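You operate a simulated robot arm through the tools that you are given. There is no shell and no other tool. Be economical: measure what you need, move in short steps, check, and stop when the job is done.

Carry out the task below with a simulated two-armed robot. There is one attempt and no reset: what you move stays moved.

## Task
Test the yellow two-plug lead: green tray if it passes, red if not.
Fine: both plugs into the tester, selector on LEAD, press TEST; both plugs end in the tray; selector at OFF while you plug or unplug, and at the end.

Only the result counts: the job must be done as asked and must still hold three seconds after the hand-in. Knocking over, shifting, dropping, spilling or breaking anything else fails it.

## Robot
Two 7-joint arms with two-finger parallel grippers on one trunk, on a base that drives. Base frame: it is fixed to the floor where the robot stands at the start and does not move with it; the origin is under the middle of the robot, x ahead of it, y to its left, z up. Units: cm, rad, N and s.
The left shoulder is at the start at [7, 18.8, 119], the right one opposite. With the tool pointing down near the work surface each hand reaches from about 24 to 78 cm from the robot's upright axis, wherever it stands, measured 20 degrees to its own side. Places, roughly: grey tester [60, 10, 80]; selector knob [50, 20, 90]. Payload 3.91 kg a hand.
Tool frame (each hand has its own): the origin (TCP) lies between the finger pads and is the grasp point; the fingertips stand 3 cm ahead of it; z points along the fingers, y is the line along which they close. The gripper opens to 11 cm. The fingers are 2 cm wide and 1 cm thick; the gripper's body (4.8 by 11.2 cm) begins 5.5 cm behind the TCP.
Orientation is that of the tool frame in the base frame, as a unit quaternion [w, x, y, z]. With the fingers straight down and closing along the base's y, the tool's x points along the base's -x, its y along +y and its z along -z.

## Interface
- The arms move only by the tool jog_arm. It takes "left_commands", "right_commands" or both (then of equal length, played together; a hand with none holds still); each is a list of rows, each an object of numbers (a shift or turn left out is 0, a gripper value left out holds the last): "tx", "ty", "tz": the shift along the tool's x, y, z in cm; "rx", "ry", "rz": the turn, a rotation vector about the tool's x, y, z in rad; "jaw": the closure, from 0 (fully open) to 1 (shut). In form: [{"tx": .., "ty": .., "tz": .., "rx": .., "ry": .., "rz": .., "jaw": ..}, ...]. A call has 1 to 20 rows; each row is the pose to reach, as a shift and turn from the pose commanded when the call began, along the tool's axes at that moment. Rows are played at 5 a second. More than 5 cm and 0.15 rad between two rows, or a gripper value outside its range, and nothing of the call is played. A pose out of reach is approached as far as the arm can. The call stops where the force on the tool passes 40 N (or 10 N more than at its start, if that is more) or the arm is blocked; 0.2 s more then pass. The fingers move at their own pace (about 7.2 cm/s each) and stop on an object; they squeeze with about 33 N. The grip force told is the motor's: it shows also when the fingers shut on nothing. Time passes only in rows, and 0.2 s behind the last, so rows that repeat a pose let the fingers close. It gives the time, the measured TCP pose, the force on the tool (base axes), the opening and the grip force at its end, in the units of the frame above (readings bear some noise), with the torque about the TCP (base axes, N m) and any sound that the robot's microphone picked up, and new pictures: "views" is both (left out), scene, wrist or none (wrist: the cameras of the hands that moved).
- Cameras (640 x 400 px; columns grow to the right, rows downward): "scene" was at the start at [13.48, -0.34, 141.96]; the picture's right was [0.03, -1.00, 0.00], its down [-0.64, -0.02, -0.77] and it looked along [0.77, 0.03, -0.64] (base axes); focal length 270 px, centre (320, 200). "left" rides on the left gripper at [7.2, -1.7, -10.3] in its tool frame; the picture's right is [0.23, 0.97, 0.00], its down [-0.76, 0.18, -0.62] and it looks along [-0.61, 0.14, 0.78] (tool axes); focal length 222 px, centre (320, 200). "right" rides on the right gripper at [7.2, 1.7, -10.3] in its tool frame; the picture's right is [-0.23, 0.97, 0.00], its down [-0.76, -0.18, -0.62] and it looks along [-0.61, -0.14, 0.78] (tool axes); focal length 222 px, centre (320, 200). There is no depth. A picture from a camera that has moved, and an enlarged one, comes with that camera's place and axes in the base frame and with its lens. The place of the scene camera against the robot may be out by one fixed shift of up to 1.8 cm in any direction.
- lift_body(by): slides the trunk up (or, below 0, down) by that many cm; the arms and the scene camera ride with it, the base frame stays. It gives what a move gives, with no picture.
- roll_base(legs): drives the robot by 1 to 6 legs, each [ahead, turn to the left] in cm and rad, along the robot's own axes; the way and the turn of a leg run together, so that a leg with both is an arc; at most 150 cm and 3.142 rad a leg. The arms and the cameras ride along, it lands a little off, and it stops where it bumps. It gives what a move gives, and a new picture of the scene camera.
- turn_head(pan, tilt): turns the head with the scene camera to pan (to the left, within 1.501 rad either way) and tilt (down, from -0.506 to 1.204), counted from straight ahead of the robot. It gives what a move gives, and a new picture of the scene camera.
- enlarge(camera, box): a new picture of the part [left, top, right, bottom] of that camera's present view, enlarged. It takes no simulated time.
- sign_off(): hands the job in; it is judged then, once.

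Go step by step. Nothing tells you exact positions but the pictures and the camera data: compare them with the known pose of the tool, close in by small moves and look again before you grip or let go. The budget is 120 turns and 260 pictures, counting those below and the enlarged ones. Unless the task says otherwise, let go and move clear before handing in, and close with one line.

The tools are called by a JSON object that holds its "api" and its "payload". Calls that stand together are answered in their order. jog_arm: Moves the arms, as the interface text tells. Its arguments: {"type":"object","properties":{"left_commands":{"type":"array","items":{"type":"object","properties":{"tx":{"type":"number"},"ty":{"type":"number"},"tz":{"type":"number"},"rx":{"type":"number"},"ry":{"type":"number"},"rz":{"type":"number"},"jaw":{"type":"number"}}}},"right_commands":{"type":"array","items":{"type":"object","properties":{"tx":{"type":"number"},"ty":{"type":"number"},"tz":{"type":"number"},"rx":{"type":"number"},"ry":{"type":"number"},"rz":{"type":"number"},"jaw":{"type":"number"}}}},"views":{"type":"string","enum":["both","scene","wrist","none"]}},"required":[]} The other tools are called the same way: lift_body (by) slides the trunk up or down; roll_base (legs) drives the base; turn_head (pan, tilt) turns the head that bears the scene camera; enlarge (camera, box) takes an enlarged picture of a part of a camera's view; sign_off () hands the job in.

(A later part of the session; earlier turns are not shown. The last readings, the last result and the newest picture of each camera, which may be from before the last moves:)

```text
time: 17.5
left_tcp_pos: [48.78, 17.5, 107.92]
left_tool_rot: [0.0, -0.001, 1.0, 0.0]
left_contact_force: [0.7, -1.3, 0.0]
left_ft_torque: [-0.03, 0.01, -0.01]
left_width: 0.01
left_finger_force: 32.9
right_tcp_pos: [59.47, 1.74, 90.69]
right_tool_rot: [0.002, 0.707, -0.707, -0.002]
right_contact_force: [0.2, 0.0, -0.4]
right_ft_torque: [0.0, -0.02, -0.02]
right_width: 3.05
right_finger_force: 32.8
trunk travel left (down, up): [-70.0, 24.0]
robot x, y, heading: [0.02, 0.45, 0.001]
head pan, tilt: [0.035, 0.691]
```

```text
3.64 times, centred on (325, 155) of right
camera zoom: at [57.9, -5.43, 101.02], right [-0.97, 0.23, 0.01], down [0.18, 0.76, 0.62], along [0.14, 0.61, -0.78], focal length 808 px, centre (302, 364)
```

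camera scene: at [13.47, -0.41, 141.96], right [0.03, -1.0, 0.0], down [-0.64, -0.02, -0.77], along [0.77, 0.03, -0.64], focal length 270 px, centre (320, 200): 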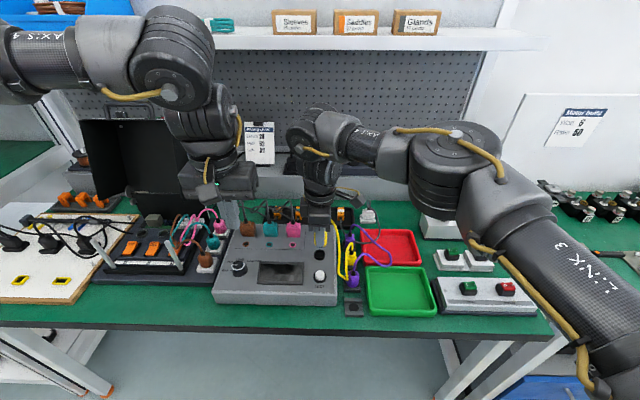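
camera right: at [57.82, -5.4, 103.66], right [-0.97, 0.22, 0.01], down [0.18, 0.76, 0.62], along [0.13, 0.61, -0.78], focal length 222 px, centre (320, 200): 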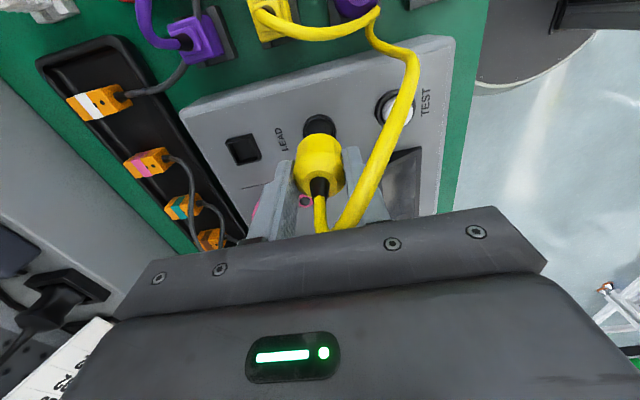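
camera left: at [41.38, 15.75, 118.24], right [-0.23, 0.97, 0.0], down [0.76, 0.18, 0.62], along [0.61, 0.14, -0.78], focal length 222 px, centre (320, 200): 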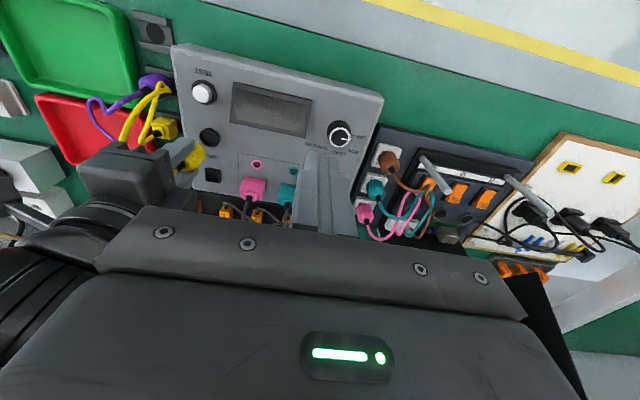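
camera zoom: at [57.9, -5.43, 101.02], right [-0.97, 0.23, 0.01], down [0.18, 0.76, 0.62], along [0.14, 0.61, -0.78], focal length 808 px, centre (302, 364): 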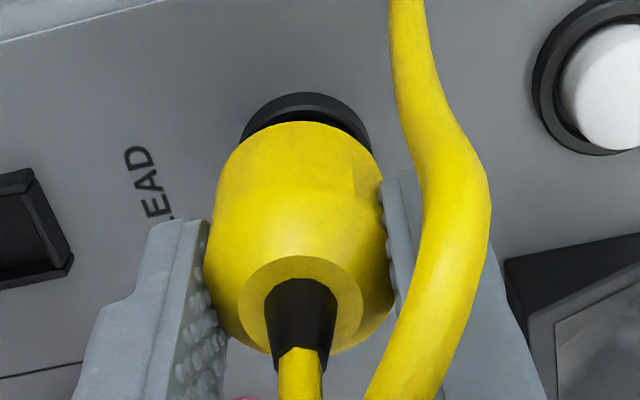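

Alignment looks good in both views, so I'll insert slowly.

{"api": "jog_arm", "payload": {"right_commands": [{"tz": 0.3}, {"tz": 0.6}, {"tz": 0.9}, {"tz": 1.2}, {"tz": 1.5}, {"tz": 1.8}], "views": "none"}}

{"api": "enlarge", "payload": {"camera": "left", "box": [170, 110, 240, 170]}}

{"api": "enlarge", "payload": {"camera": "right", "box": [280, 100, 370, 210]}}

```text
time: 18.9
left_tcp_pos: [48.43, 17.6, 107.96]
left_tool_rot: [0.001, 0.0, 1.0, 0.001]
left_contact_force: [-0.5, -0.1, -0.5]
left_ft_torque: [-0.02, -0.01, -0.01]
left_width: 0.0
left_finger_force: 33.1
right_tcp_pos: [59.46, 1.79, 89.55]
right_tool_rot: [-0.002, 0.707, -0.707, 0.0]
right_contact_force: [-8.5, -1.7, 19.7]
right_ft_torque: [-0.3, 0.34, -0.1]
right_width: 3.01
right_finger_force: 33.2
trunk travel left (down, up): [-70.0, 24.0]
robot x, y, heading: [0.12, -0.26, 0.0]
head pan, tilt: [0.035, 0.691]
stopped in row 6 (right hand): the force on the tool passed its limit at 44 N (the readings are from after the stop); the commanded pose is now the measured one
```

```text
6.67 times, centred on (205, 140) of left
camera zoom: at [41.12, 15.78, 118.34], right [-0.23, 0.97, 0.0], down [0.76, 0.18, 0.62], along [0.61, 0.14, -0.78], focal length 1481 px, centre (1087, 600)
```

zoom: 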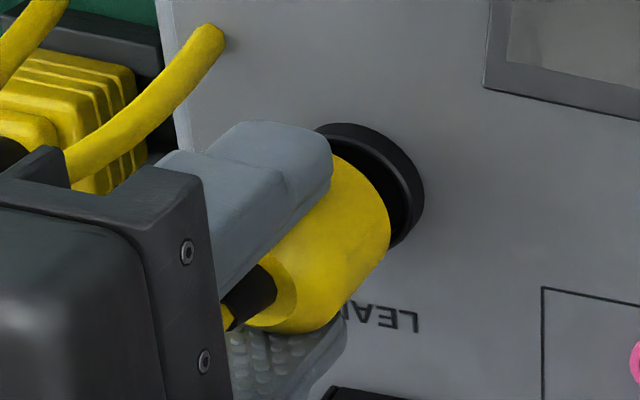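

```text
3.64 times, centred on (325, 155) of right
camera zoom: at [57.8, -5.47, 99.94], right [-0.97, 0.23, 0.0], down [0.18, 0.76, 0.62], along [0.14, 0.61, -0.78], focal length 808 px, centre (302, 364)
```

zoom: 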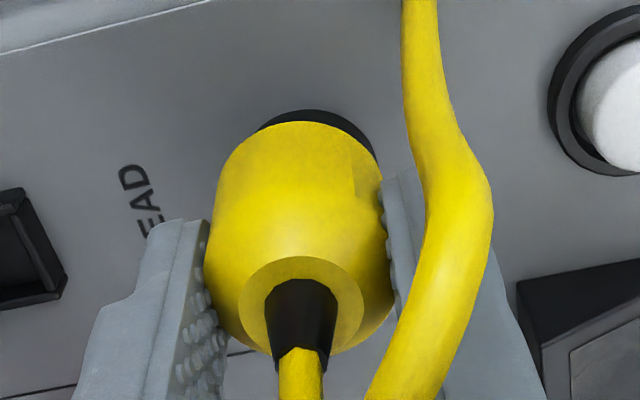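

The nose touched an edge. The right view shows the socket about 3 mm towards -x, which matches the side force. I'll back off slightly, shift and push again.

{"api": "jog_arm", "payload": {"right_commands": [{"tz": -0.4}, {"tz": -0.4, "ty": 0.15}, {"tz": -0.4, "ty": 0.3}, {"tz": -0.1, "ty": 0.3}, {"tz": 0.2, "ty": 0.3}, {"tz": 0.5, "ty": 0.3}, {"tz": 0.8, "ty": 0.3}], "views": "none"}}

{"api": "enlarge", "payload": {"camera": "left", "box": [170, 110, 240, 170]}}

{"api": "enlarge", "payload": {"camera": "right", "box": [280, 100, 370, 210]}}

```text
time: 20.2
left_tcp_pos: [48.46, 17.55, 107.98]
left_tool_rot: [0.001, -0.001, 1.0, 0.001]
left_contact_force: [0.4, -0.2, -0.2]
left_ft_torque: [-0.01, 0.03, 0.0]
left_width: 0.02
left_finger_force: 33.5
right_tcp_pos: [59.43, 1.73, 89.65]
right_tool_rot: [0.004, -0.706, 0.708, -0.004]
right_contact_force: [-8.2, -2.9, 20.3]
right_ft_torque: [-0.3, 0.31, -0.12]
right_width: 3.01
right_finger_force: 33.1
trunk travel left (down, up): [-70.0, 24.0]
robot x, y, heading: [-0.15, -0.2, -0.001]
head pan, tilt: [0.035, 0.691]
stopped in row 6 (right hand): the force on the tool passed its limit at 43 N (the readings are from after the stop); the commanded pose is now the measured one
```

```text
6.67 times, centred on (205, 140) of left
camera zoom: at [41.13, 15.78, 118.34], right [-0.23, 0.97, 0.0], down [0.76, 0.18, 0.62], along [0.61, 0.14, -0.78], focal length 1481 px, centre (1087, 600)
```

zoom: 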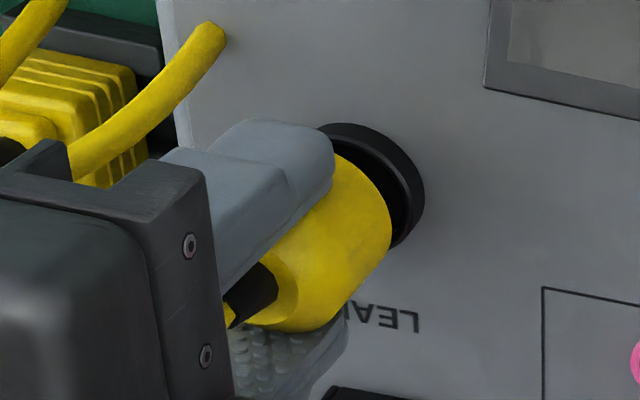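

```text
3.64 times, centred on (325, 155) of right
camera zoom: at [57.67, -5.46, 99.9], right [-0.97, 0.23, -0.01], down [0.17, 0.76, 0.63], along [0.15, 0.61, -0.78], focal length 808 px, centre (302, 364)
```

zoom: 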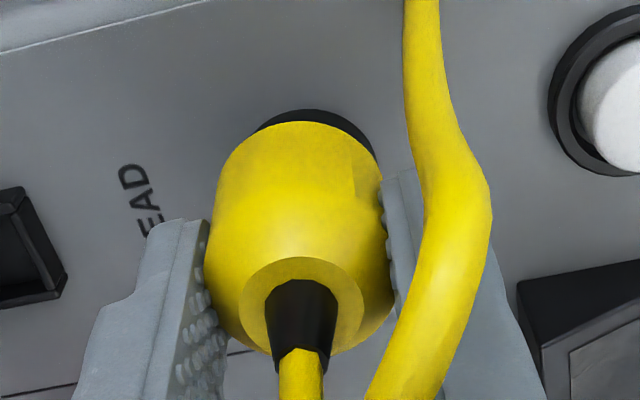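

The torque puts the contact on the plug's -y side, about 1 cm off axis. So I'll raise clear, shift +y 0.3 and try again.

{"api": "jog_arm", "payload": {"right_commands": [{"tz": -0.6}, {"tz": -1.0}, {"tz": -1.0, "tx": -0.3}, {"tz": -0.7, "tx": -0.3}, {"tz": -0.4, "tx": -0.3}, {"tz": -0.1, "tx": -0.3}, {"tz": 0.2, "tx": -0.3}, {"tz": 0.5, "tx": -0.3}, {"tz": 0.8, "tx": -0.3}], "views": "none"}}

{"api": "enlarge", "payload": {"camera": "left", "box": [170, 110, 240, 170]}}

{"api": "enlarge", "payload": {"camera": "right", "box": [280, 100, 370, 210]}}

```text
time: 22.1
left_tcp_pos: [48.44, 17.44, 108.15]
left_tool_rot: [0.0, 0.0, 1.0, -0.001]
left_contact_force: [-0.2, -0.3, 0.3]
left_ft_torque: [0.03, 0.0, 0.0]
left_width: 0.01
left_finger_force: 32.8
right_tcp_pos: [59.75, 1.96, 89.54]
right_tool_rot: [0.007, -0.706, 0.709, -0.004]
right_contact_force: [-11.0, -3.8, 23.0]
right_ft_torque: [-0.18, 0.32, -0.05]
right_width: 3.02
right_finger_force: 33.4
trunk travel left (down, up): [-70.0, 24.0]
robot x, y, heading: [0.05, 0.05, -0.003]
head pan, tilt: [0.035, 0.691]
stopped in row 9 (right hand): the force on the tool passed its limit at 44 N (the readings are from after the stop); the commanded pose is now the measured one
```

```text
6.67 times, centred on (205, 140) of left
camera zoom: at [41.08, 15.74, 118.37], right [-0.23, 0.97, 0.0], down [0.76, 0.18, 0.62], along [0.61, 0.14, -0.78], focal length 1481 px, centre (1087, 600)
```

zoom: 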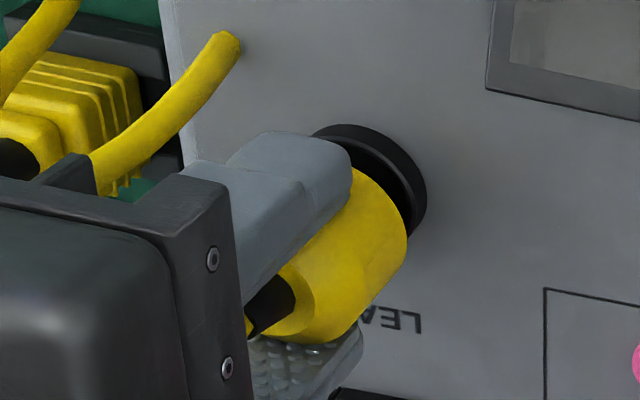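

```text
3.64 times, centred on (325, 155) of right
camera zoom: at [57.8, -5.22, 99.84], right [-0.97, 0.23, -0.01], down [0.17, 0.76, 0.63], along [0.16, 0.61, -0.78], focal length 808 px, centre (302, 364)
```

zoom: 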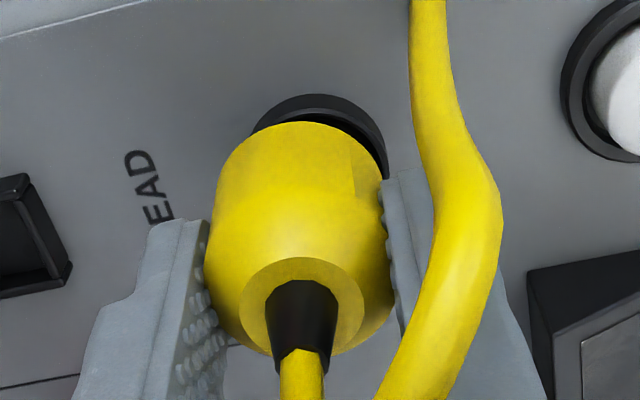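

The stops have left small drifts. I'll raise clear, level the tool and measure again.

{"api": "jog_arm", "payload": {"right_commands": [{"tz": -0.6}, {"tz": -1.2, "rx": -0.0156}, {"tz": -1.2, "rx": -0.0156}, {"tz": -1.2, "rx": -0.0156}], "views": "none"}}

{"api": "enlarge", "payload": {"camera": "left", "box": [170, 110, 240, 170]}}

{"api": "enlarge", "payload": {"camera": "right", "box": [280, 100, 370, 210]}}

```text
time: 23.1
left_tcp_pos: [48.77, 17.6, 107.96]
left_tool_rot: [-0.001, -0.001, 1.0, 0.001]
left_contact_force: [0.1, 0.0, -0.3]
left_ft_torque: [-0.03, 0.0, -0.01]
left_width: 0.0
left_finger_force: 33.1
right_tcp_pos: [59.95, 1.99, 90.34]
right_tool_rot: [0.0, -0.706, 0.708, 0.001]
right_contact_force: [0.2, 0.7, -0.8]
right_ft_torque: [0.01, 0.0, 0.04]
right_width: 3.03
right_finger_force: 33.2
trunk travel left (down, up): [-70.0, 24.0]
robot x, y, heading: [0.28, -0.05, 0.002]
head pan, tilt: [0.035, 0.691]
```

```text
6.67 times, centred on (205, 140) of left
camera zoom: at [41.47, 15.82, 118.2], right [-0.23, 0.97, 0.0], down [0.76, 0.18, 0.62], along [0.61, 0.14, -0.78], focal length 1481 px, centre (1087, 600)
```

zoom: 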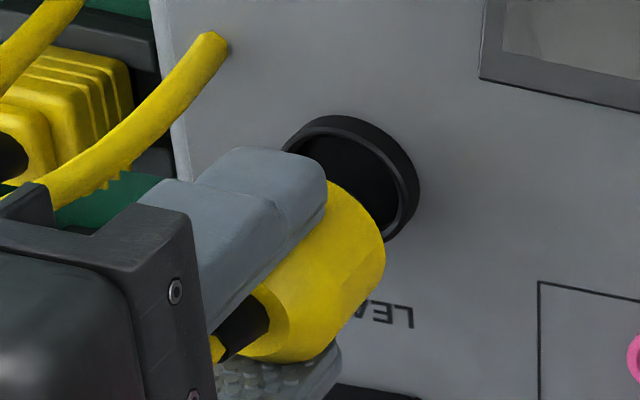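

```text
3.64 times, centred on (325, 155) of right
camera zoom: at [58.27, -5.25, 100.64], right [-0.97, 0.23, 0.0], down [0.18, 0.76, 0.63], along [0.14, 0.61, -0.78], focal length 808 px, centre (302, 364)
```

zoom: 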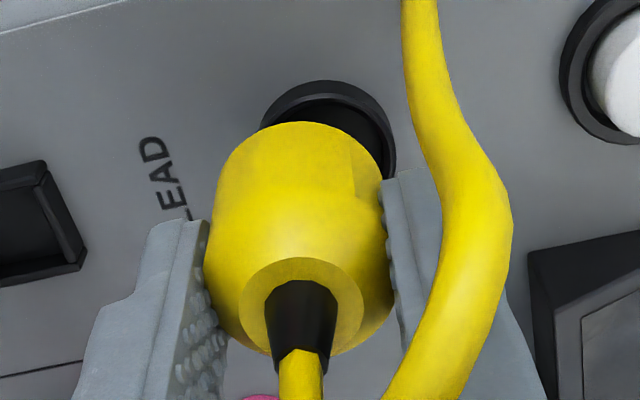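

Both cameras put the socket at about (59.25, 2.0), while the hand had drifted to x≈59.95. I'll correct x by -0.65 and insert again.

{"api": "jog_arm", "payload": {"right_commands": [{"ty": 0.35}, {"ty": 0.65}, {"ty": 0.65}, {"ty": 0.65, "tz": 0.4}, {"ty": 0.65, "tz": 0.7}, {"ty": 0.65, "tz": 1.0}, {"ty": 0.65, "tz": 1.3}, {"ty": 0.65, "tz": 1.6}], "views": "none"}}

{"api": "enlarge", "payload": {"camera": "left", "box": [170, 110, 240, 170]}}

{"api": "enlarge", "payload": {"camera": "right", "box": [280, 100, 370, 210]}}

```text
time: 24.9
left_tcp_pos: [48.9, 17.57, 107.84]
left_tool_rot: [0.0, 0.0, 1.0, 0.0]
left_contact_force: [0.0, 0.0, 0.2]
left_ft_torque: [-0.02, 0.02, -0.01]
left_width: 0.01
left_finger_force: 32.8
right_tcp_pos: [59.43, 2.0, 88.9]
right_tool_rot: [0.002, -0.705, 0.709, 0.001]
right_contact_force: [9.6, 1.2, 8.7]
right_ft_torque: [-0.02, -0.11, 0.02]
right_width: 3.04
right_finger_force: 32.9
trunk travel left (down, up): [-70.0, 24.0]
robot x, y, heading: [-0.09, -0.42, -0.002]
head pan, tilt: [0.035, 0.691]
```

```text
6.67 times, centred on (205, 140) of left
camera zoom: at [41.46, 15.83, 118.23], right [-0.23, 0.97, 0.0], down [0.76, 0.18, 0.62], along [0.61, 0.14, -0.78], focal length 1481 px, centre (1087, 600)
```

zoom: 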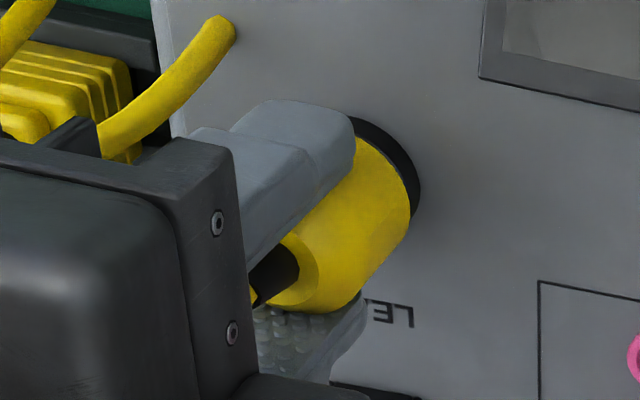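

```text
3.64 times, centred on (325, 155) of right
camera zoom: at [57.7, -5.17, 99.25], right [-0.97, 0.23, 0.0], down [0.18, 0.76, 0.63], along [0.15, 0.61, -0.78], focal length 808 px, centre (302, 364)
```

zoom: 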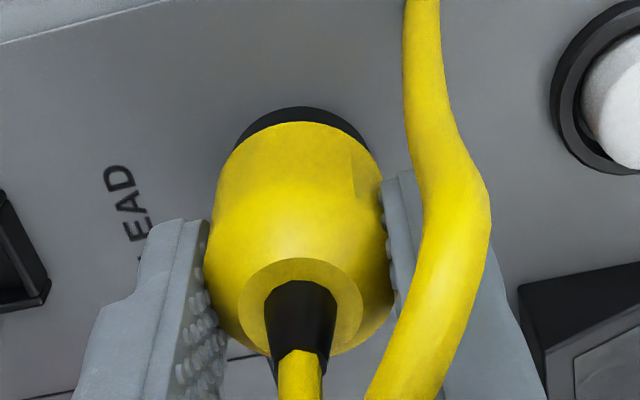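

The nose has gone in and the plug is well centred. I'll ease the x load and push until it seats.

{"api": "jog_arm", "payload": {"right_commands": [{"ty": -0.12}, {"ty": -0.12, "tz": 0.3}, {"ty": -0.12, "tz": 0.6}, {"ty": -0.12, "tz": 0.9}, {"ty": -0.12, "tz": 1.2}], "views": "none"}}

{"api": "enlarge", "payload": {"camera": "left", "box": [170, 110, 240, 170]}}

{"api": "enlarge", "payload": {"camera": "right", "box": [280, 100, 370, 210]}}

```text
time: 25.6
left_tcp_pos: [48.51, 17.57, 108.03]
left_tool_rot: [0.001, 0.0, 1.0, 0.0]
left_contact_force: [-0.8, 0.2, 0.7]
left_ft_torque: [0.0, 0.0, -0.01]
left_width: 0.0
left_finger_force: 33.2
right_tcp_pos: [59.37, 2.15, 88.87]
right_tool_rot: [0.005, -0.706, 0.709, 0.0]
right_contact_force: [-7.1, -2.4, 15.2]
right_ft_torque: [-0.24, 0.36, 0.02]
right_width: 2.99
right_finger_force: 33.6
trunk travel left (down, up): [-70.0, 24.0]
robot x, y, heading: [0.23, -0.26, 0.004]
head pan, tilt: [0.035, 0.691]
stopped in row 3 (right hand): the force on the tool passed its limit at 44 N (the readings are from after the stop); the commanded pose is now the measured one
```

```text
6.67 times, centred on (205, 140) of left
camera zoom: at [41.21, 15.76, 118.3], right [-0.23, 0.97, 0.0], down [0.76, 0.18, 0.62], along [0.61, 0.14, -0.78], focal length 1481 px, centre (1087, 600)
```

zoom: 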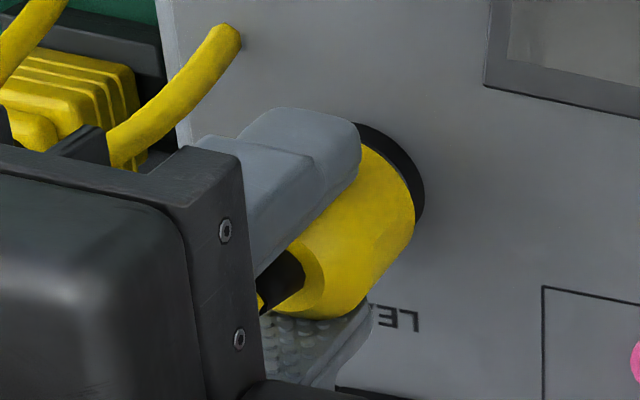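

```text
3.64 times, centred on (325, 155) of right
camera zoom: at [57.65, -5.2, 99.21], right [-0.97, 0.23, 0.0], down [0.18, 0.76, 0.63], along [0.15, 0.61, -0.78], focal length 808 px, centre (302, 364)
```

zoom: 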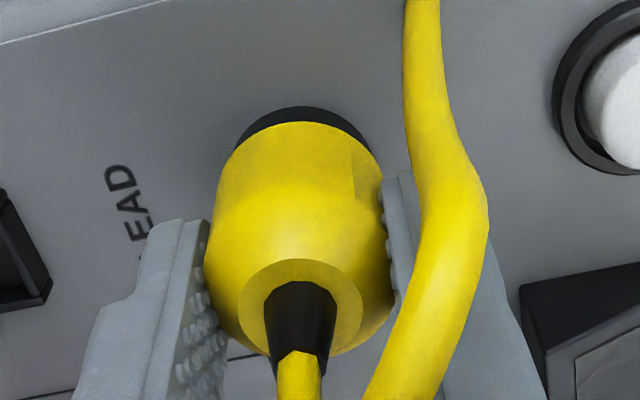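

It stopped firmly at TCP z 88.9, with the body at about rim level. I'll release and look at how it sits.

{"api": "jog_arm", "payload": {"right_commands": [{"jaw": 0.6}, {"jaw": 0.5}, {"jaw": 0.5}], "views": "none"}}

{"api": "enlarge", "payload": {"camera": "left", "box": [170, 110, 240, 170]}}

{"api": "enlarge", "payload": {"camera": "right", "box": [280, 100, 370, 210]}}

```text
time: 26.4
left_tcp_pos: [48.84, 17.57, 108.0]
left_tool_rot: [-0.001, -0.001, 1.0, 0.0]
left_contact_force: [-0.7, 0.8, -0.5]
left_ft_torque: [0.02, -0.01, 0.02]
left_width: 0.01
left_finger_force: 32.9
right_tcp_pos: [59.66, 2.03, 88.76]
right_tool_rot: [0.003, -0.705, 0.709, 0.0]
right_contact_force: [1.1, -0.6, 0.3]
right_ft_torque: [0.01, 0.01, 0.0]
right_width: 5.52
right_finger_force: 0.1
trunk travel left (down, up): [-70.0, 24.0]
robot x, y, heading: [0.11, 0.36, -0.0]
head pan, tilt: [0.035, 0.691]
```

```text
6.67 times, centred on (205, 140) of left
camera zoom: at [41.48, 15.83, 118.21], right [-0.23, 0.97, 0.0], down [0.76, 0.18, 0.62], along [0.61, 0.14, -0.78], focal length 1481 px, centre (1087, 600)
```

zoom: 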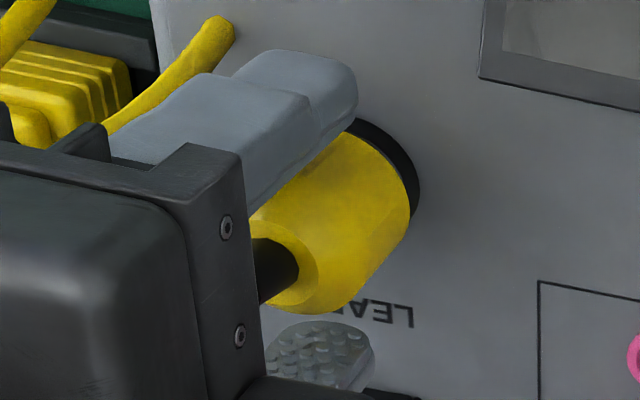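

```text
3.64 times, centred on (325, 155) of right
camera zoom: at [57.89, -5.18, 98.96], right [-0.97, 0.23, 0.0], down [0.18, 0.76, 0.63], along [0.15, 0.61, -0.78], focal length 808 px, centre (302, 364)
```

zoom: 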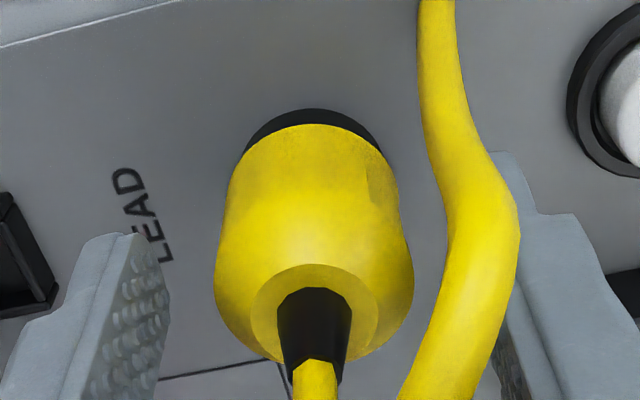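

The plug stands straight and flush in the round socket. I'll back out upward and move above the square yellow plug.

{"api": "jog_arm", "payload": {"right_commands": [{"tz": -2}, {"tz": -4.5}, {"tz": -7}, {"tz": -9}, {"tz": -9, "tx": 2.5, "ty": -0.5}, {"tz": -9, "tx": 5, "ty": -1}, {"tz": -9, "tx": 7, "ty": -1.5}, {"tz": -9, "tx": 8.5, "ty": -1.75}, {"tz": -9, "tx": 8.5, "ty": -1.75}]}}

{"api": "enlarge", "payload": {"camera": "right", "box": [180, 0, 460, 200]}}

{"api": "enlarge", "payload": {"camera": "left", "box": [100, 80, 260, 200]}}

```text
time: 28.4
left_tcp_pos: [48.66, 17.64, 107.8]
left_tool_rot: [0.001, -0.001, 1.0, -0.001]
left_contact_force: [0.6, -0.1, -0.2]
left_ft_torque: [0.04, 0.0, 0.03]
left_width: 0.0
left_finger_force: 33.2
right_tcp_pos: [61.29, -6.55, 97.52]
right_tool_rot: [0.004, -0.706, 0.708, 0.0]
right_contact_force: [0.3, -0.1, 0.5]
right_ft_torque: [-0.01, 0.0, 0.01]
right_width: 5.51
right_finger_force: 0.0
trunk travel left (down, up): [-70.0, 24.0]
robot x, y, heading: [-0.09, -0.19, -0.003]
head pan, tilt: [0.035, 0.691]
camera scene: at [13.49, -0.26, 141.96], right [0.03, -1.0, 0.0], down [-0.64, -0.02, -0.77], along [0.77, 0.03, -0.64], focal length 270 px, centre (320, 200)
camera right: at [59.55, -13.82, 107.88], right [-0.97, 0.23, 0.0], down [0.18, 0.76, 0.63], along [0.15, 0.61, -0.78], focal length 222 px, centre (320, 200)
```

scene: 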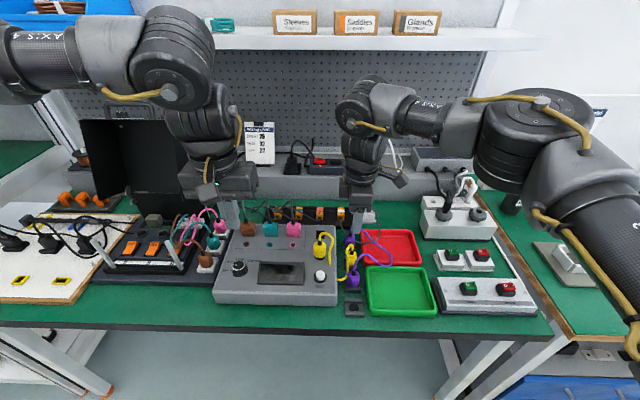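
right: 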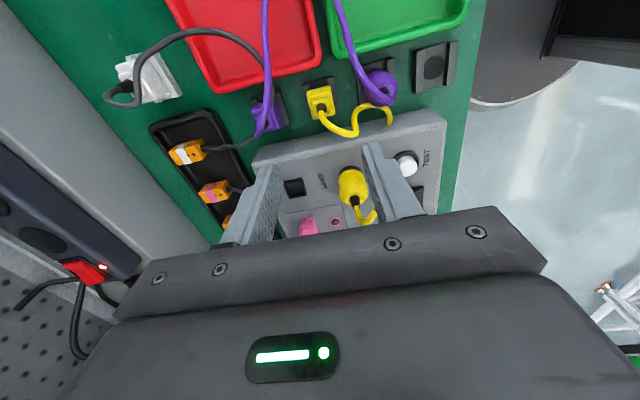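

```text
2.00 times, centred on (320, 100) of right
camera zoom: at [59.55, -13.82, 107.88], right [-0.97, 0.23, 0.0], down [0.18, 0.76, 0.63], along [0.15, 0.61, -0.78], focal length 444 px, centre (320, 400)
```

zoom: 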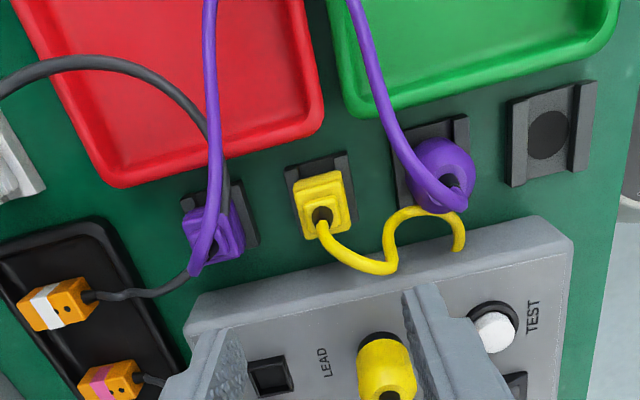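

```text
3.33 times, centred on (180, 140) of left
camera zoom: at [41.41, 15.87, 118.23], right [-0.23, 0.97, 0.0], down [0.76, 0.18, 0.62], along [0.61, 0.14, -0.78], focal length 740 px, centre (787, 400)
```

zoom: 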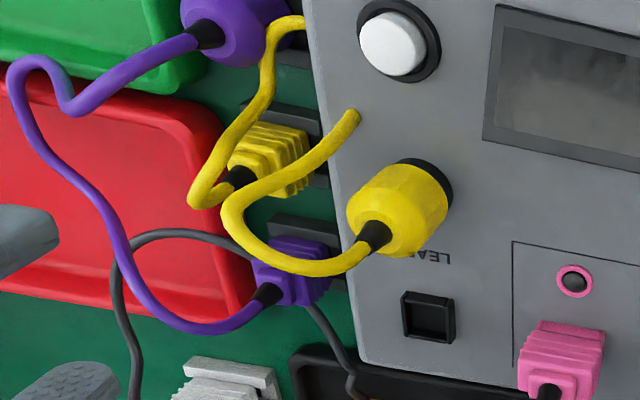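

The leads are clear of each other. The square yellow plug is near (61.25, -6.7, 81), so I'll lower over it with a slightly narrower jaw.

{"api": "jog_arm", "payload": {"right_commands": [{"tx": 0.15, "jaw": 0.55, "rx": -0.006, "ry": 0.006}, {"tx": 0.15, "tz": 3, "rx": -0.006, "ry": 0.006}, {"tx": 0.15, "tz": 6, "rx": -0.006, "ry": 0.006}, {"tx": 0.15, "tz": 9, "rx": -0.006, "ry": 0.006}, {"tx": 0.15, "tz": 11, "rx": -0.006, "ry": 0.006}, {"tx": 0.15, "tz": 12.5, "rx": -0.006, "ry": 0.006}, {"tx": 0.15, "tz": 12.5, "rx": -0.006, "ry": 0.006}], "views": "none"}}

{"api": "enlarge", "payload": {"camera": "right", "box": [220, 70, 420, 240]}}

{"api": "enlarge", "payload": {"camera": "left", "box": [100, 80, 260, 200]}}

```text
time: 30.0
left_tcp_pos: [48.7, 17.56, 108.02]
left_tool_rot: [0.0, -0.001, 1.0, 0.0]
left_contact_force: [1.0, 0.1, 0.2]
left_ft_torque: [0.01, -0.01, -0.04]
left_width: 0.0
left_finger_force: 33.4
right_tcp_pos: [61.45, -6.6, 85.09]
right_tool_rot: [0.0, -0.705, 0.709, 0.0]
right_contact_force: [0.0, 0.7, 0.4]
right_ft_torque: [0.02, -0.02, -0.02]
right_width: 4.95
right_finger_force: 0.0
trunk travel left (down, up): [-70.0, 24.0]
robot x, y, heading: [0.08, -0.08, -0.002]
head pan, tilt: [0.035, 0.691]
```

```text
2.35 times, centred on (320, 155) of right
camera zoom: at [59.62, -13.75, 95.41], right [-0.97, 0.23, 0.0], down [0.18, 0.76, 0.62], along [0.14, 0.61, -0.78], focal length 523 px, centre (320, 306)
```

zoom: 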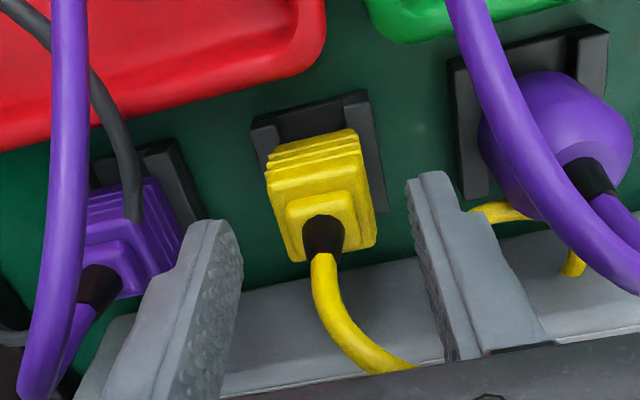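

```text
3.33 times, centred on (180, 140) of left
camera zoom: at [41.41, 15.81, 118.24], right [-0.23, 0.97, 0.0], down [0.76, 0.18, 0.62], along [0.61, 0.14, -0.78], focal length 740 px, centre (787, 400)
```

zoom: 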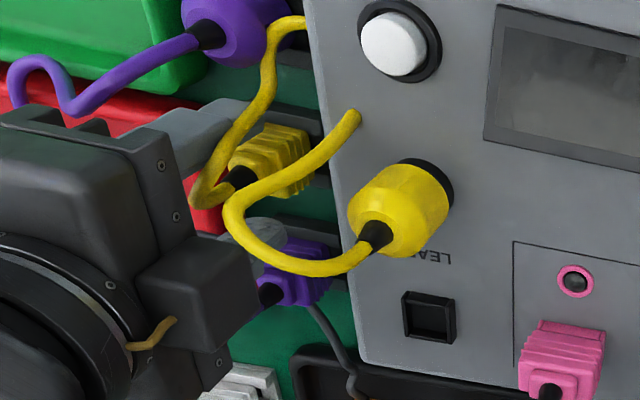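

The plug is centred between the fingers. I'll lower to TCP z 83.3 and close.

{"api": "jog_arm", "payload": {"right_commands": [{"tz": 0.8, "tx": 0.1}, {"tz": 1.7, "tx": 0.1}, {"tz": 1.7, "tx": 0.1}, {"tz": 1.7, "tx": 0.1, "jaw": 0.7}, {"tz": 1.7, "tx": 0.1, "jaw": 0.85}, {"tz": 1.7, "tx": 0.1, "jaw": 0.85}, {"tz": 1.7, "tx": 0.1, "jaw": 0.85}], "views": "none"}}

{"api": "enlarge", "payload": {"camera": "right", "box": [220, 70, 420, 240]}}

```text
time: 31.6
left_tcp_pos: [48.82, 17.48, 107.97]
left_tool_rot: [0.0, -0.001, 1.0, 0.0]
left_contact_force: [-1.0, -0.5, 0.3]
left_ft_torque: [0.0, 0.02, -0.03]
left_width: 0.0
left_finger_force: 32.6
right_tcp_pos: [61.18, -6.62, 83.46]
right_tool_rot: [0.0, -0.705, 0.709, 0.0]
right_contact_force: [-1.5, 0.6, 0.0]
right_ft_torque: [0.03, 0.11, 0.04]
right_width: 2.61
right_finger_force: 33.0
trunk travel left (down, up): [-70.0, 24.0]
robot x, y, heading: [0.16, 0.19, 0.003]
head pan, tilt: [0.035, 0.691]
```

```text
2.35 times, centred on (320, 155) of right
camera zoom: at [59.62, -13.84, 93.75], right [-0.97, 0.23, 0.0], down [0.18, 0.76, 0.62], along [0.14, 0.61, -0.78], focal length 523 px, centre (320, 306)
```

zoom: 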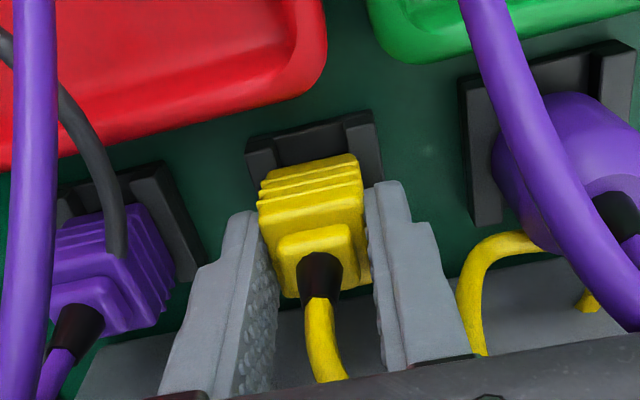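

The square plug is gripped at 2.6 cm. Lifting it.

{"api": "jog_arm", "payload": {"right_commands": [{"tz": -0.4}, {"tz": -0.8}, {"tz": -1.4}, {"tz": -2.4}, {"tz": -4}, {"tz": -6}, {"tz": -8}, {"tz": -10}, {"tz": -10}]}}

{"api": "enlarge", "payload": {"camera": "right", "box": [220, 70, 420, 240]}}

{"api": "enlarge", "payload": {"camera": "left", "box": [100, 80, 260, 200]}}

```text
time: 33.6
left_tcp_pos: [48.85, 17.53, 107.92]
left_tool_rot: [-0.001, -0.002, 1.0, 0.0]
left_contact_force: [-0.7, 0.2, -0.7]
left_ft_torque: [0.01, 0.04, 0.02]
left_width: 0.02
left_finger_force: 33.3
right_tcp_pos: [61.38, -6.62, 93.46]
right_tool_rot: [0.0, -0.705, 0.709, 0.0]
right_contact_force: [1.2, -0.4, 0.2]
right_ft_torque: [-0.02, 0.02, -0.03]
right_width: 2.54
right_finger_force: 33.3
trunk travel left (down, up): [-70.0, 24.0]
robot x, y, heading: [0.08, 0.14, 0.001]
head pan, tilt: [0.035, 0.691]
camera scene: at [13.55, -0.34, 141.95], right [0.03, -1.0, 0.0], down [-0.64, -0.02, -0.77], along [0.77, 0.03, -0.64], focal length 270 px, centre (320, 200)
camera right: at [59.62, -13.8, 103.73], right [-0.97, 0.23, 0.0], down [0.18, 0.76, 0.62], along [0.14, 0.61, -0.78], focal length 222 px, centre (320, 200)
```

scene: 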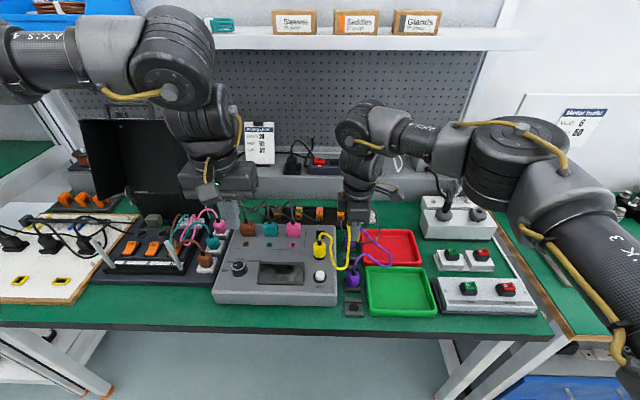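
right: 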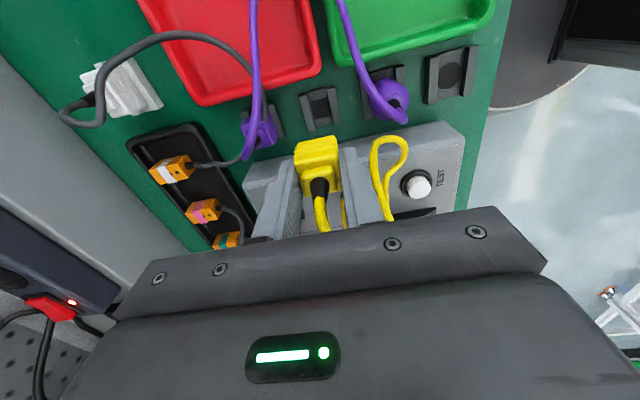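

```text
2.35 times, centred on (320, 155) of right
camera zoom: at [59.62, -13.8, 103.73], right [-0.97, 0.23, 0.0], down [0.18, 0.76, 0.62], along [0.14, 0.61, -0.78], focal length 523 px, centre (320, 306)
```

zoom: 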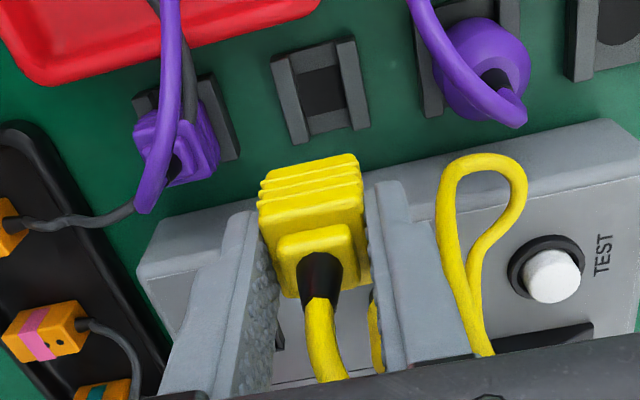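

```text
3.33 times, centred on (180, 140) of left
camera zoom: at [41.46, 15.8, 118.22], right [-0.23, 0.97, 0.0], down [0.76, 0.18, 0.62], along [0.61, 0.14, -0.78], focal length 740 px, centre (787, 400)
```

zoom: 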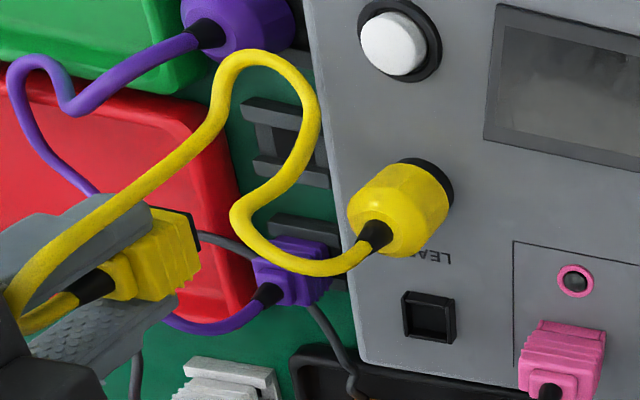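

The square plug is lifted, with its nose about 5.4 cm below the TCP. The square socket is at about (66.5, 2.05), so I'll move over it.

{"api": "jog_arm", "payload": {"right_commands": [{"ty": -1.5, "tz": -0.5}, {"ty": -3.5, "tx": -1, "tz": -0.5}, {"ty": -5.2, "tx": -3, "tz": -0.5}, {"ty": -5.2, "tx": -5, "tz": -0.5}, {"ty": -5.2, "tx": -7, "tz": -0.5}, {"ty": -5.2, "tx": -8.57, "tz": -0.5}, {"ty": -5.2, "tx": -8.57, "tz": 0.5}, {"ty": -5.2, "tx": -8.57, "tz": 1.5}, {"ty": -5.2, "tx": -8.57, "tz": 1.5}], "views": "none"}}

{"api": "enlarge", "payload": {"camera": "right", "box": [250, 70, 390, 210]}}

{"api": "enlarge", "payload": {"camera": "left", "box": [160, 110, 260, 200]}}

```text
time: 35.6
left_tcp_pos: [48.69, 17.49, 108.04]
left_tool_rot: [0.001, 0.0, 1.0, -0.001]
left_contact_force: [-0.2, 0.5, 0.4]
left_ft_torque: [0.0, -0.01, -0.01]
left_width: 0.02
left_finger_force: 33.4
right_tcp_pos: [65.53, 1.42, 92.22]
right_tool_rot: [0.002, -0.705, 0.709, 0.002]
right_contact_force: [0.4, 0.2, -0.1]
right_ft_torque: [0.01, 0.0, -0.02]
right_width: 2.58
right_finger_force: 33.4
right hand out of reach, approached as far as the arm can: row 5, 6, 7, 8, 9
trunk travel left (down, up): [-70.0, 24.0]
robot x, y, heading: [-0.09, -0.01, 0.0]
head pan, tilt: [0.035, 0.691]
```

```text
2.86 times, centred on (320, 140) of right
camera zoom: at [63.83, -5.73, 102.35], right [-0.97, 0.23, 0.0], down [0.18, 0.76, 0.63], along [0.15, 0.61, -0.78], focal length 635 px, centre (320, 371)
```

zoom: 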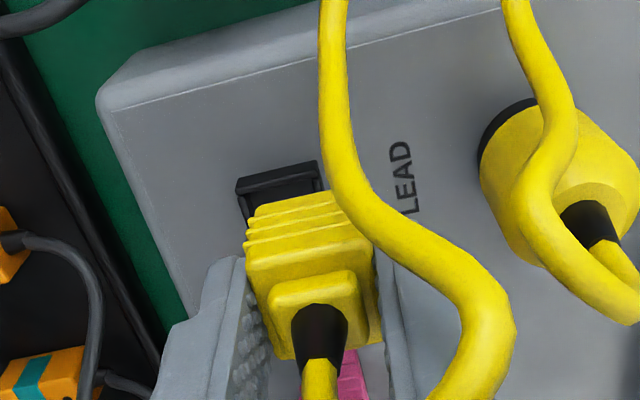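

```text
4.44 times, centred on (210, 155) of left
camera zoom: at [41.4, 15.8, 118.24], right [-0.23, 0.97, 0.0], down [0.76, 0.18, 0.62], along [0.61, 0.14, -0.78], focal length 987 px, centre (809, 400)
```

zoom: 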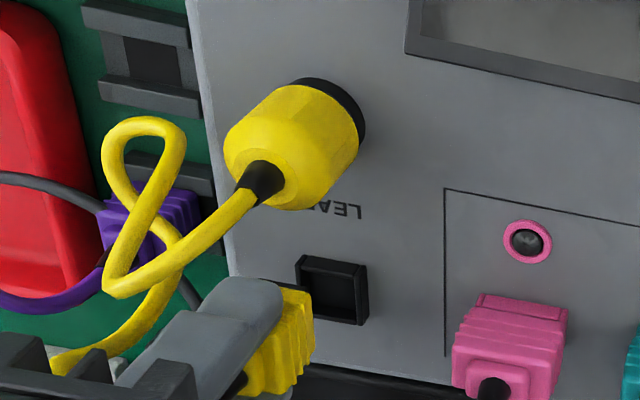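

The right arm is at its reach limit, about 1 cm short. I'll raise and pull the hand back, drive 8 cm forward, and then approach again.

{"api": "jog_arm", "payload": {"right_commands": [{"tz": -2}, {"tz": -4.5}, {"tz": -5, "tx": 2, "ty": 1}, {"tz": -5, "tx": 4, "ty": 3}, {"tz": -5, "tx": 5, "ty": 5}, {"tz": -5, "tx": 5, "ty": 5}], "views": "scene"}}

```text
time: 37.0
left_tcp_pos: [48.74, 17.55, 107.82]
left_tool_rot: [0.0, -0.001, 1.0, 0.0]
left_contact_force: [-0.1, 0.8, 1.0]
left_ft_torque: [-0.01, 0.0, 0.01]
left_width: 0.04
left_finger_force: 33.2
right_tcp_pos: [60.79, -3.51, 97.01]
right_tool_rot: [0.0, -0.706, 0.709, -0.001]
right_contact_force: [-0.4, -0.4, -0.6]
right_ft_torque: [-0.02, -0.01, 0.01]
right_width: 2.58
right_finger_force: 32.7
trunk travel left (down, up): [-70.0, 24.0]
robot x, y, heading: [-0.37, -0.21, 0.004]
head pan, tilt: [0.035, 0.691]
camera scene: at [13.55, -0.26, 141.96], right [0.03, -1.0, 0.0], down [-0.64, -0.02, -0.77], along [0.77, 0.03, -0.64], focal length 270 px, centre (320, 200)
```

scene: 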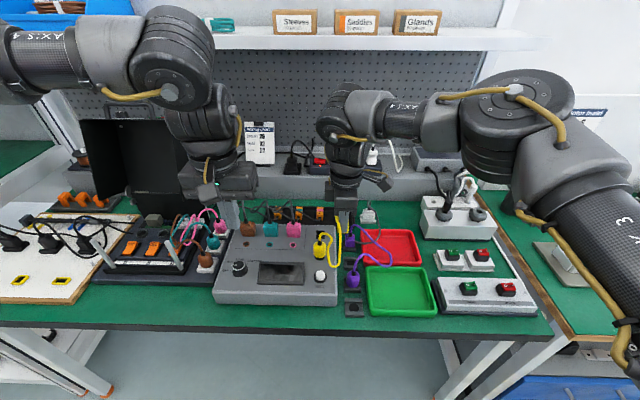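

{"api": "roll_base", "payload": {"legs": [[8, 0]]}}

```text
time: 38.1
left_tcp_pos: [55.35, 17.51, 108.55]
left_tool_rot: [0.007, 0.0, 1.0, 0.0]
left_contact_force: [-0.5, -0.4, 0.1]
left_ft_torque: [-0.02, -0.07, 0.02]
left_width: 0.0
left_finger_force: 33.0
right_tcp_pos: [67.52, -3.52, 97.87]
right_tool_rot: [0.005, -0.706, 0.708, -0.003]
right_contact_force: [-0.7, 0.5, 1.0]
right_ft_torque: [-0.04, -0.01, -0.01]
right_width: 2.57
right_finger_force: 33.2
trunk travel left (down, up): [-70.0, 24.0]
robot x, y, heading: [8.08, 0.02, -0.001]
head pan, tilt: [0.035, 0.691]
camera scene: at [20.19, -0.35, 142.09], right [0.03, -1.0, 0.0], down [-0.63, -0.02, -0.78], along [0.78, 0.03, -0.63], focal length 270 px, centre (320, 200)
```

scene: 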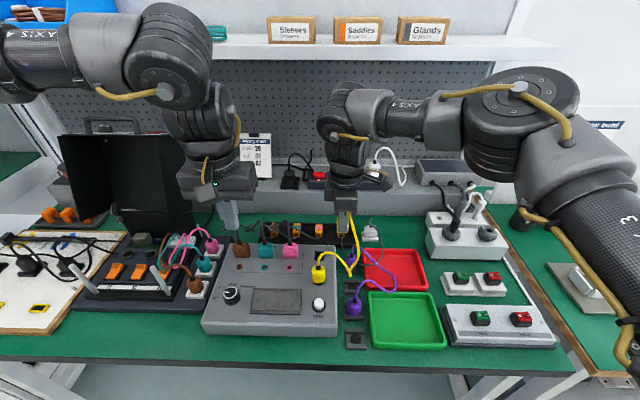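

The drive landed well. I'll now position the plug over the square socket.

{"api": "jog_arm", "payload": {"right_commands": [{}, {"tx": -2, "ty": 0.8, "tz": 1}, {"tx": -4, "ty": 1.4, "tz": 2}, {"tx": -5.5, "ty": 1.4, "tz": 3}, {"tx": -5.5, "ty": 1.4, "tz": 4.5}, {"tx": -5.5, "ty": 1.4, "tz": 4.5}], "views": "wrist"}}

{"api": "enlarge", "payload": {"camera": "right", "box": [250, 70, 390, 210]}}

{"api": "enlarge", "payload": {"camera": "left", "box": [130, 80, 250, 190]}}

```text
time: 39.5
left_tcp_pos: [56.41, 17.56, 108.26]
left_tool_rot: [0.002, 0.0, 1.0, 0.0]
left_contact_force: [-0.3, 0.6, -0.7]
left_ft_torque: [0.0, -0.02, 0.0]
left_width: 0.0
left_finger_force: 32.8
right_tcp_pos: [66.91, 1.96, 92.78]
right_tool_rot: [0.001, -0.706, 0.708, 0.0]
right_contact_force: [-0.4, 0.3, 0.7]
right_ft_torque: [0.01, -0.01, -0.01]
right_width: 2.58
right_finger_force: 33.0
trunk travel left (down, up): [-70.0, 24.0]
robot x, y, heading: [8.0, 0.12, -0.001]
head pan, tilt: [0.035, 0.691]
camera right: at [65.21, -5.14, 103.1], right [-0.97, 0.23, 0.0], down [0.18, 0.76, 0.62], along [0.15, 0.61, -0.78], focal length 222 px, centre (320, 200)
```

right: 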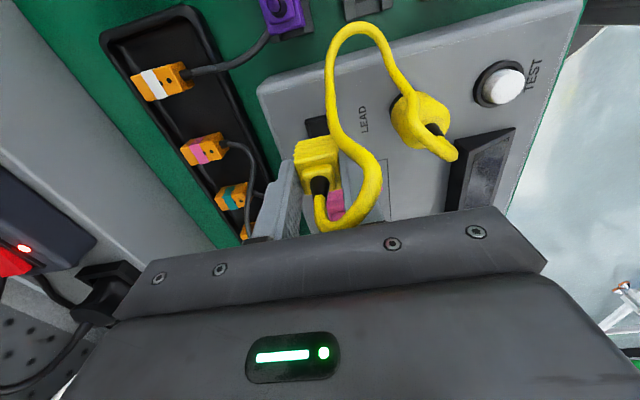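

```text
2.86 times, centred on (320, 140) of right
camera zoom: at [65.21, -5.14, 103.1], right [-0.97, 0.23, 0.0], down [0.18, 0.76, 0.62], along [0.15, 0.61, -0.78], focal length 635 px, centre (320, 371)
```

zoom: 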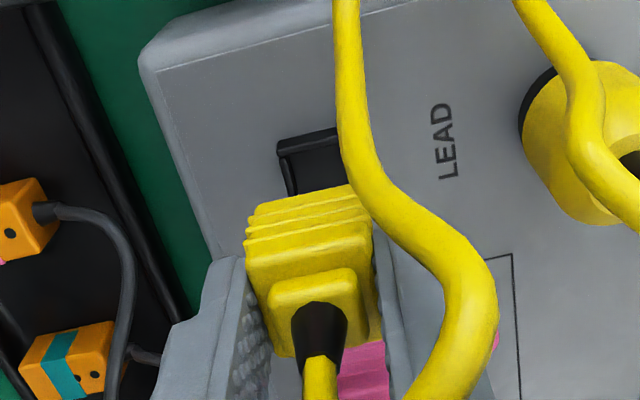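

```text
3.64 times, centred on (190, 135) of left
camera zoom: at [48.97, 15.83, 118.42], right [-0.23, 0.97, 0.0], down [0.76, 0.18, 0.63], along [0.61, 0.14, -0.78], focal length 808 px, centre (793, 436)
```

zoom: 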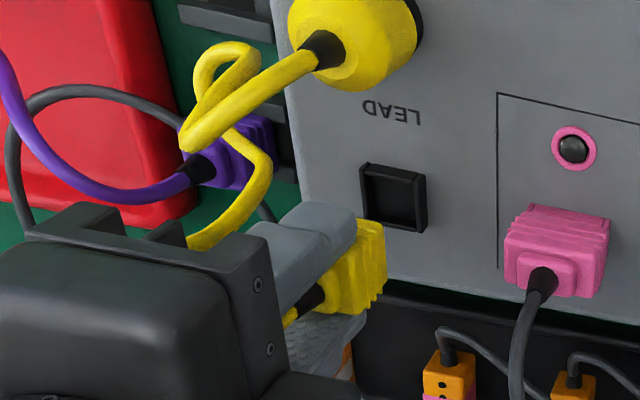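

The socket is at about (66.5, 2.15) and the plug at (66.95, 1.95). I'll correct that and lower to just above it.

{"api": "jog_arm", "payload": {"right_commands": [{"ty": 0.25, "tx": -0.1}, {"ty": 0.45, "tx": -0.15}, {"ty": 0.45, "tx": -0.15, "tz": 0.9}, {"ty": 0.45, "tx": -0.15, "tz": 1.8}, {"ty": 0.45, "tx": -0.15, "tz": 1.8}], "views": "none"}}

{"api": "enlarge", "payload": {"camera": "right", "box": [270, 90, 370, 190]}}

{"api": "enlarge", "payload": {"camera": "left", "box": [160, 90, 240, 180]}}

```text
time: 40.7
left_tcp_pos: [56.39, 17.67, 108.2]
left_tool_rot: [0.001, 0.0, 1.0, 0.001]
left_contact_force: [0.6, 0.0, 0.5]
left_ft_torque: [-0.03, -0.03, 0.01]
left_width: 0.01
left_finger_force: 33.1
right_tcp_pos: [66.36, 2.0, 91.09]
right_tool_rot: [0.002, -0.706, 0.709, -0.002]
right_contact_force: [0.4, 0.5, -1.1]
right_ft_torque: [-0.01, 0.0, 0.02]
right_width: 2.57
right_finger_force: 33.2
trunk travel left (down, up): [-70.0, 24.0]
robot x, y, heading: [8.03, 0.03, -0.002]
head pan, tilt: [0.035, 0.691]
```

```text
4.00 times, centred on (320, 140) of right
camera zoom: at [64.73, -5.12, 101.29], right [-0.97, 0.23, 0.0], down [0.18, 0.76, 0.62], along [0.15, 0.61, -0.78], focal length 888 px, centre (320, 440)
```

zoom: 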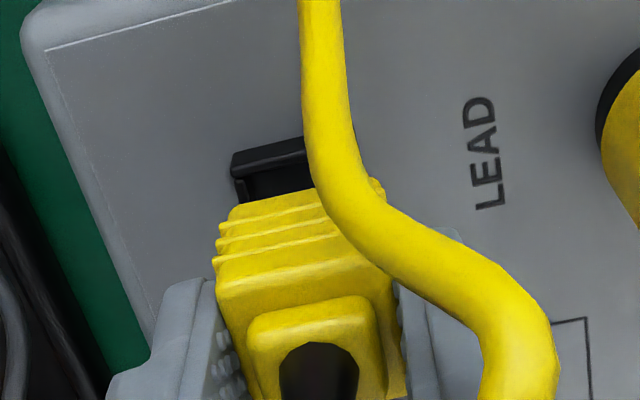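

```text
4.44 times, centred on (200, 135) of left
camera zoom: at [48.91, 15.83, 118.45], right [-0.23, 0.97, 0.0], down [0.76, 0.18, 0.63], along [0.61, 0.14, -0.78], focal length 987 px, centre (853, 489)
```

zoom: 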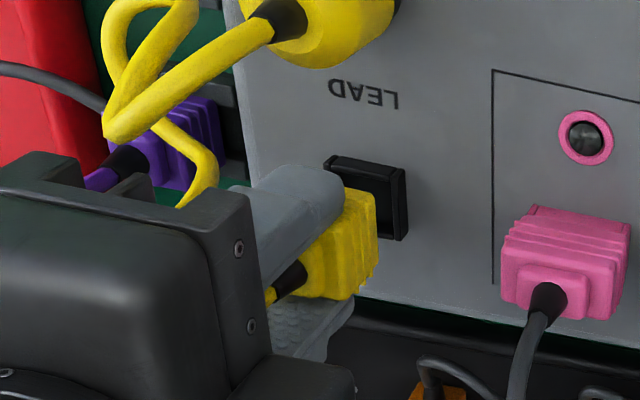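

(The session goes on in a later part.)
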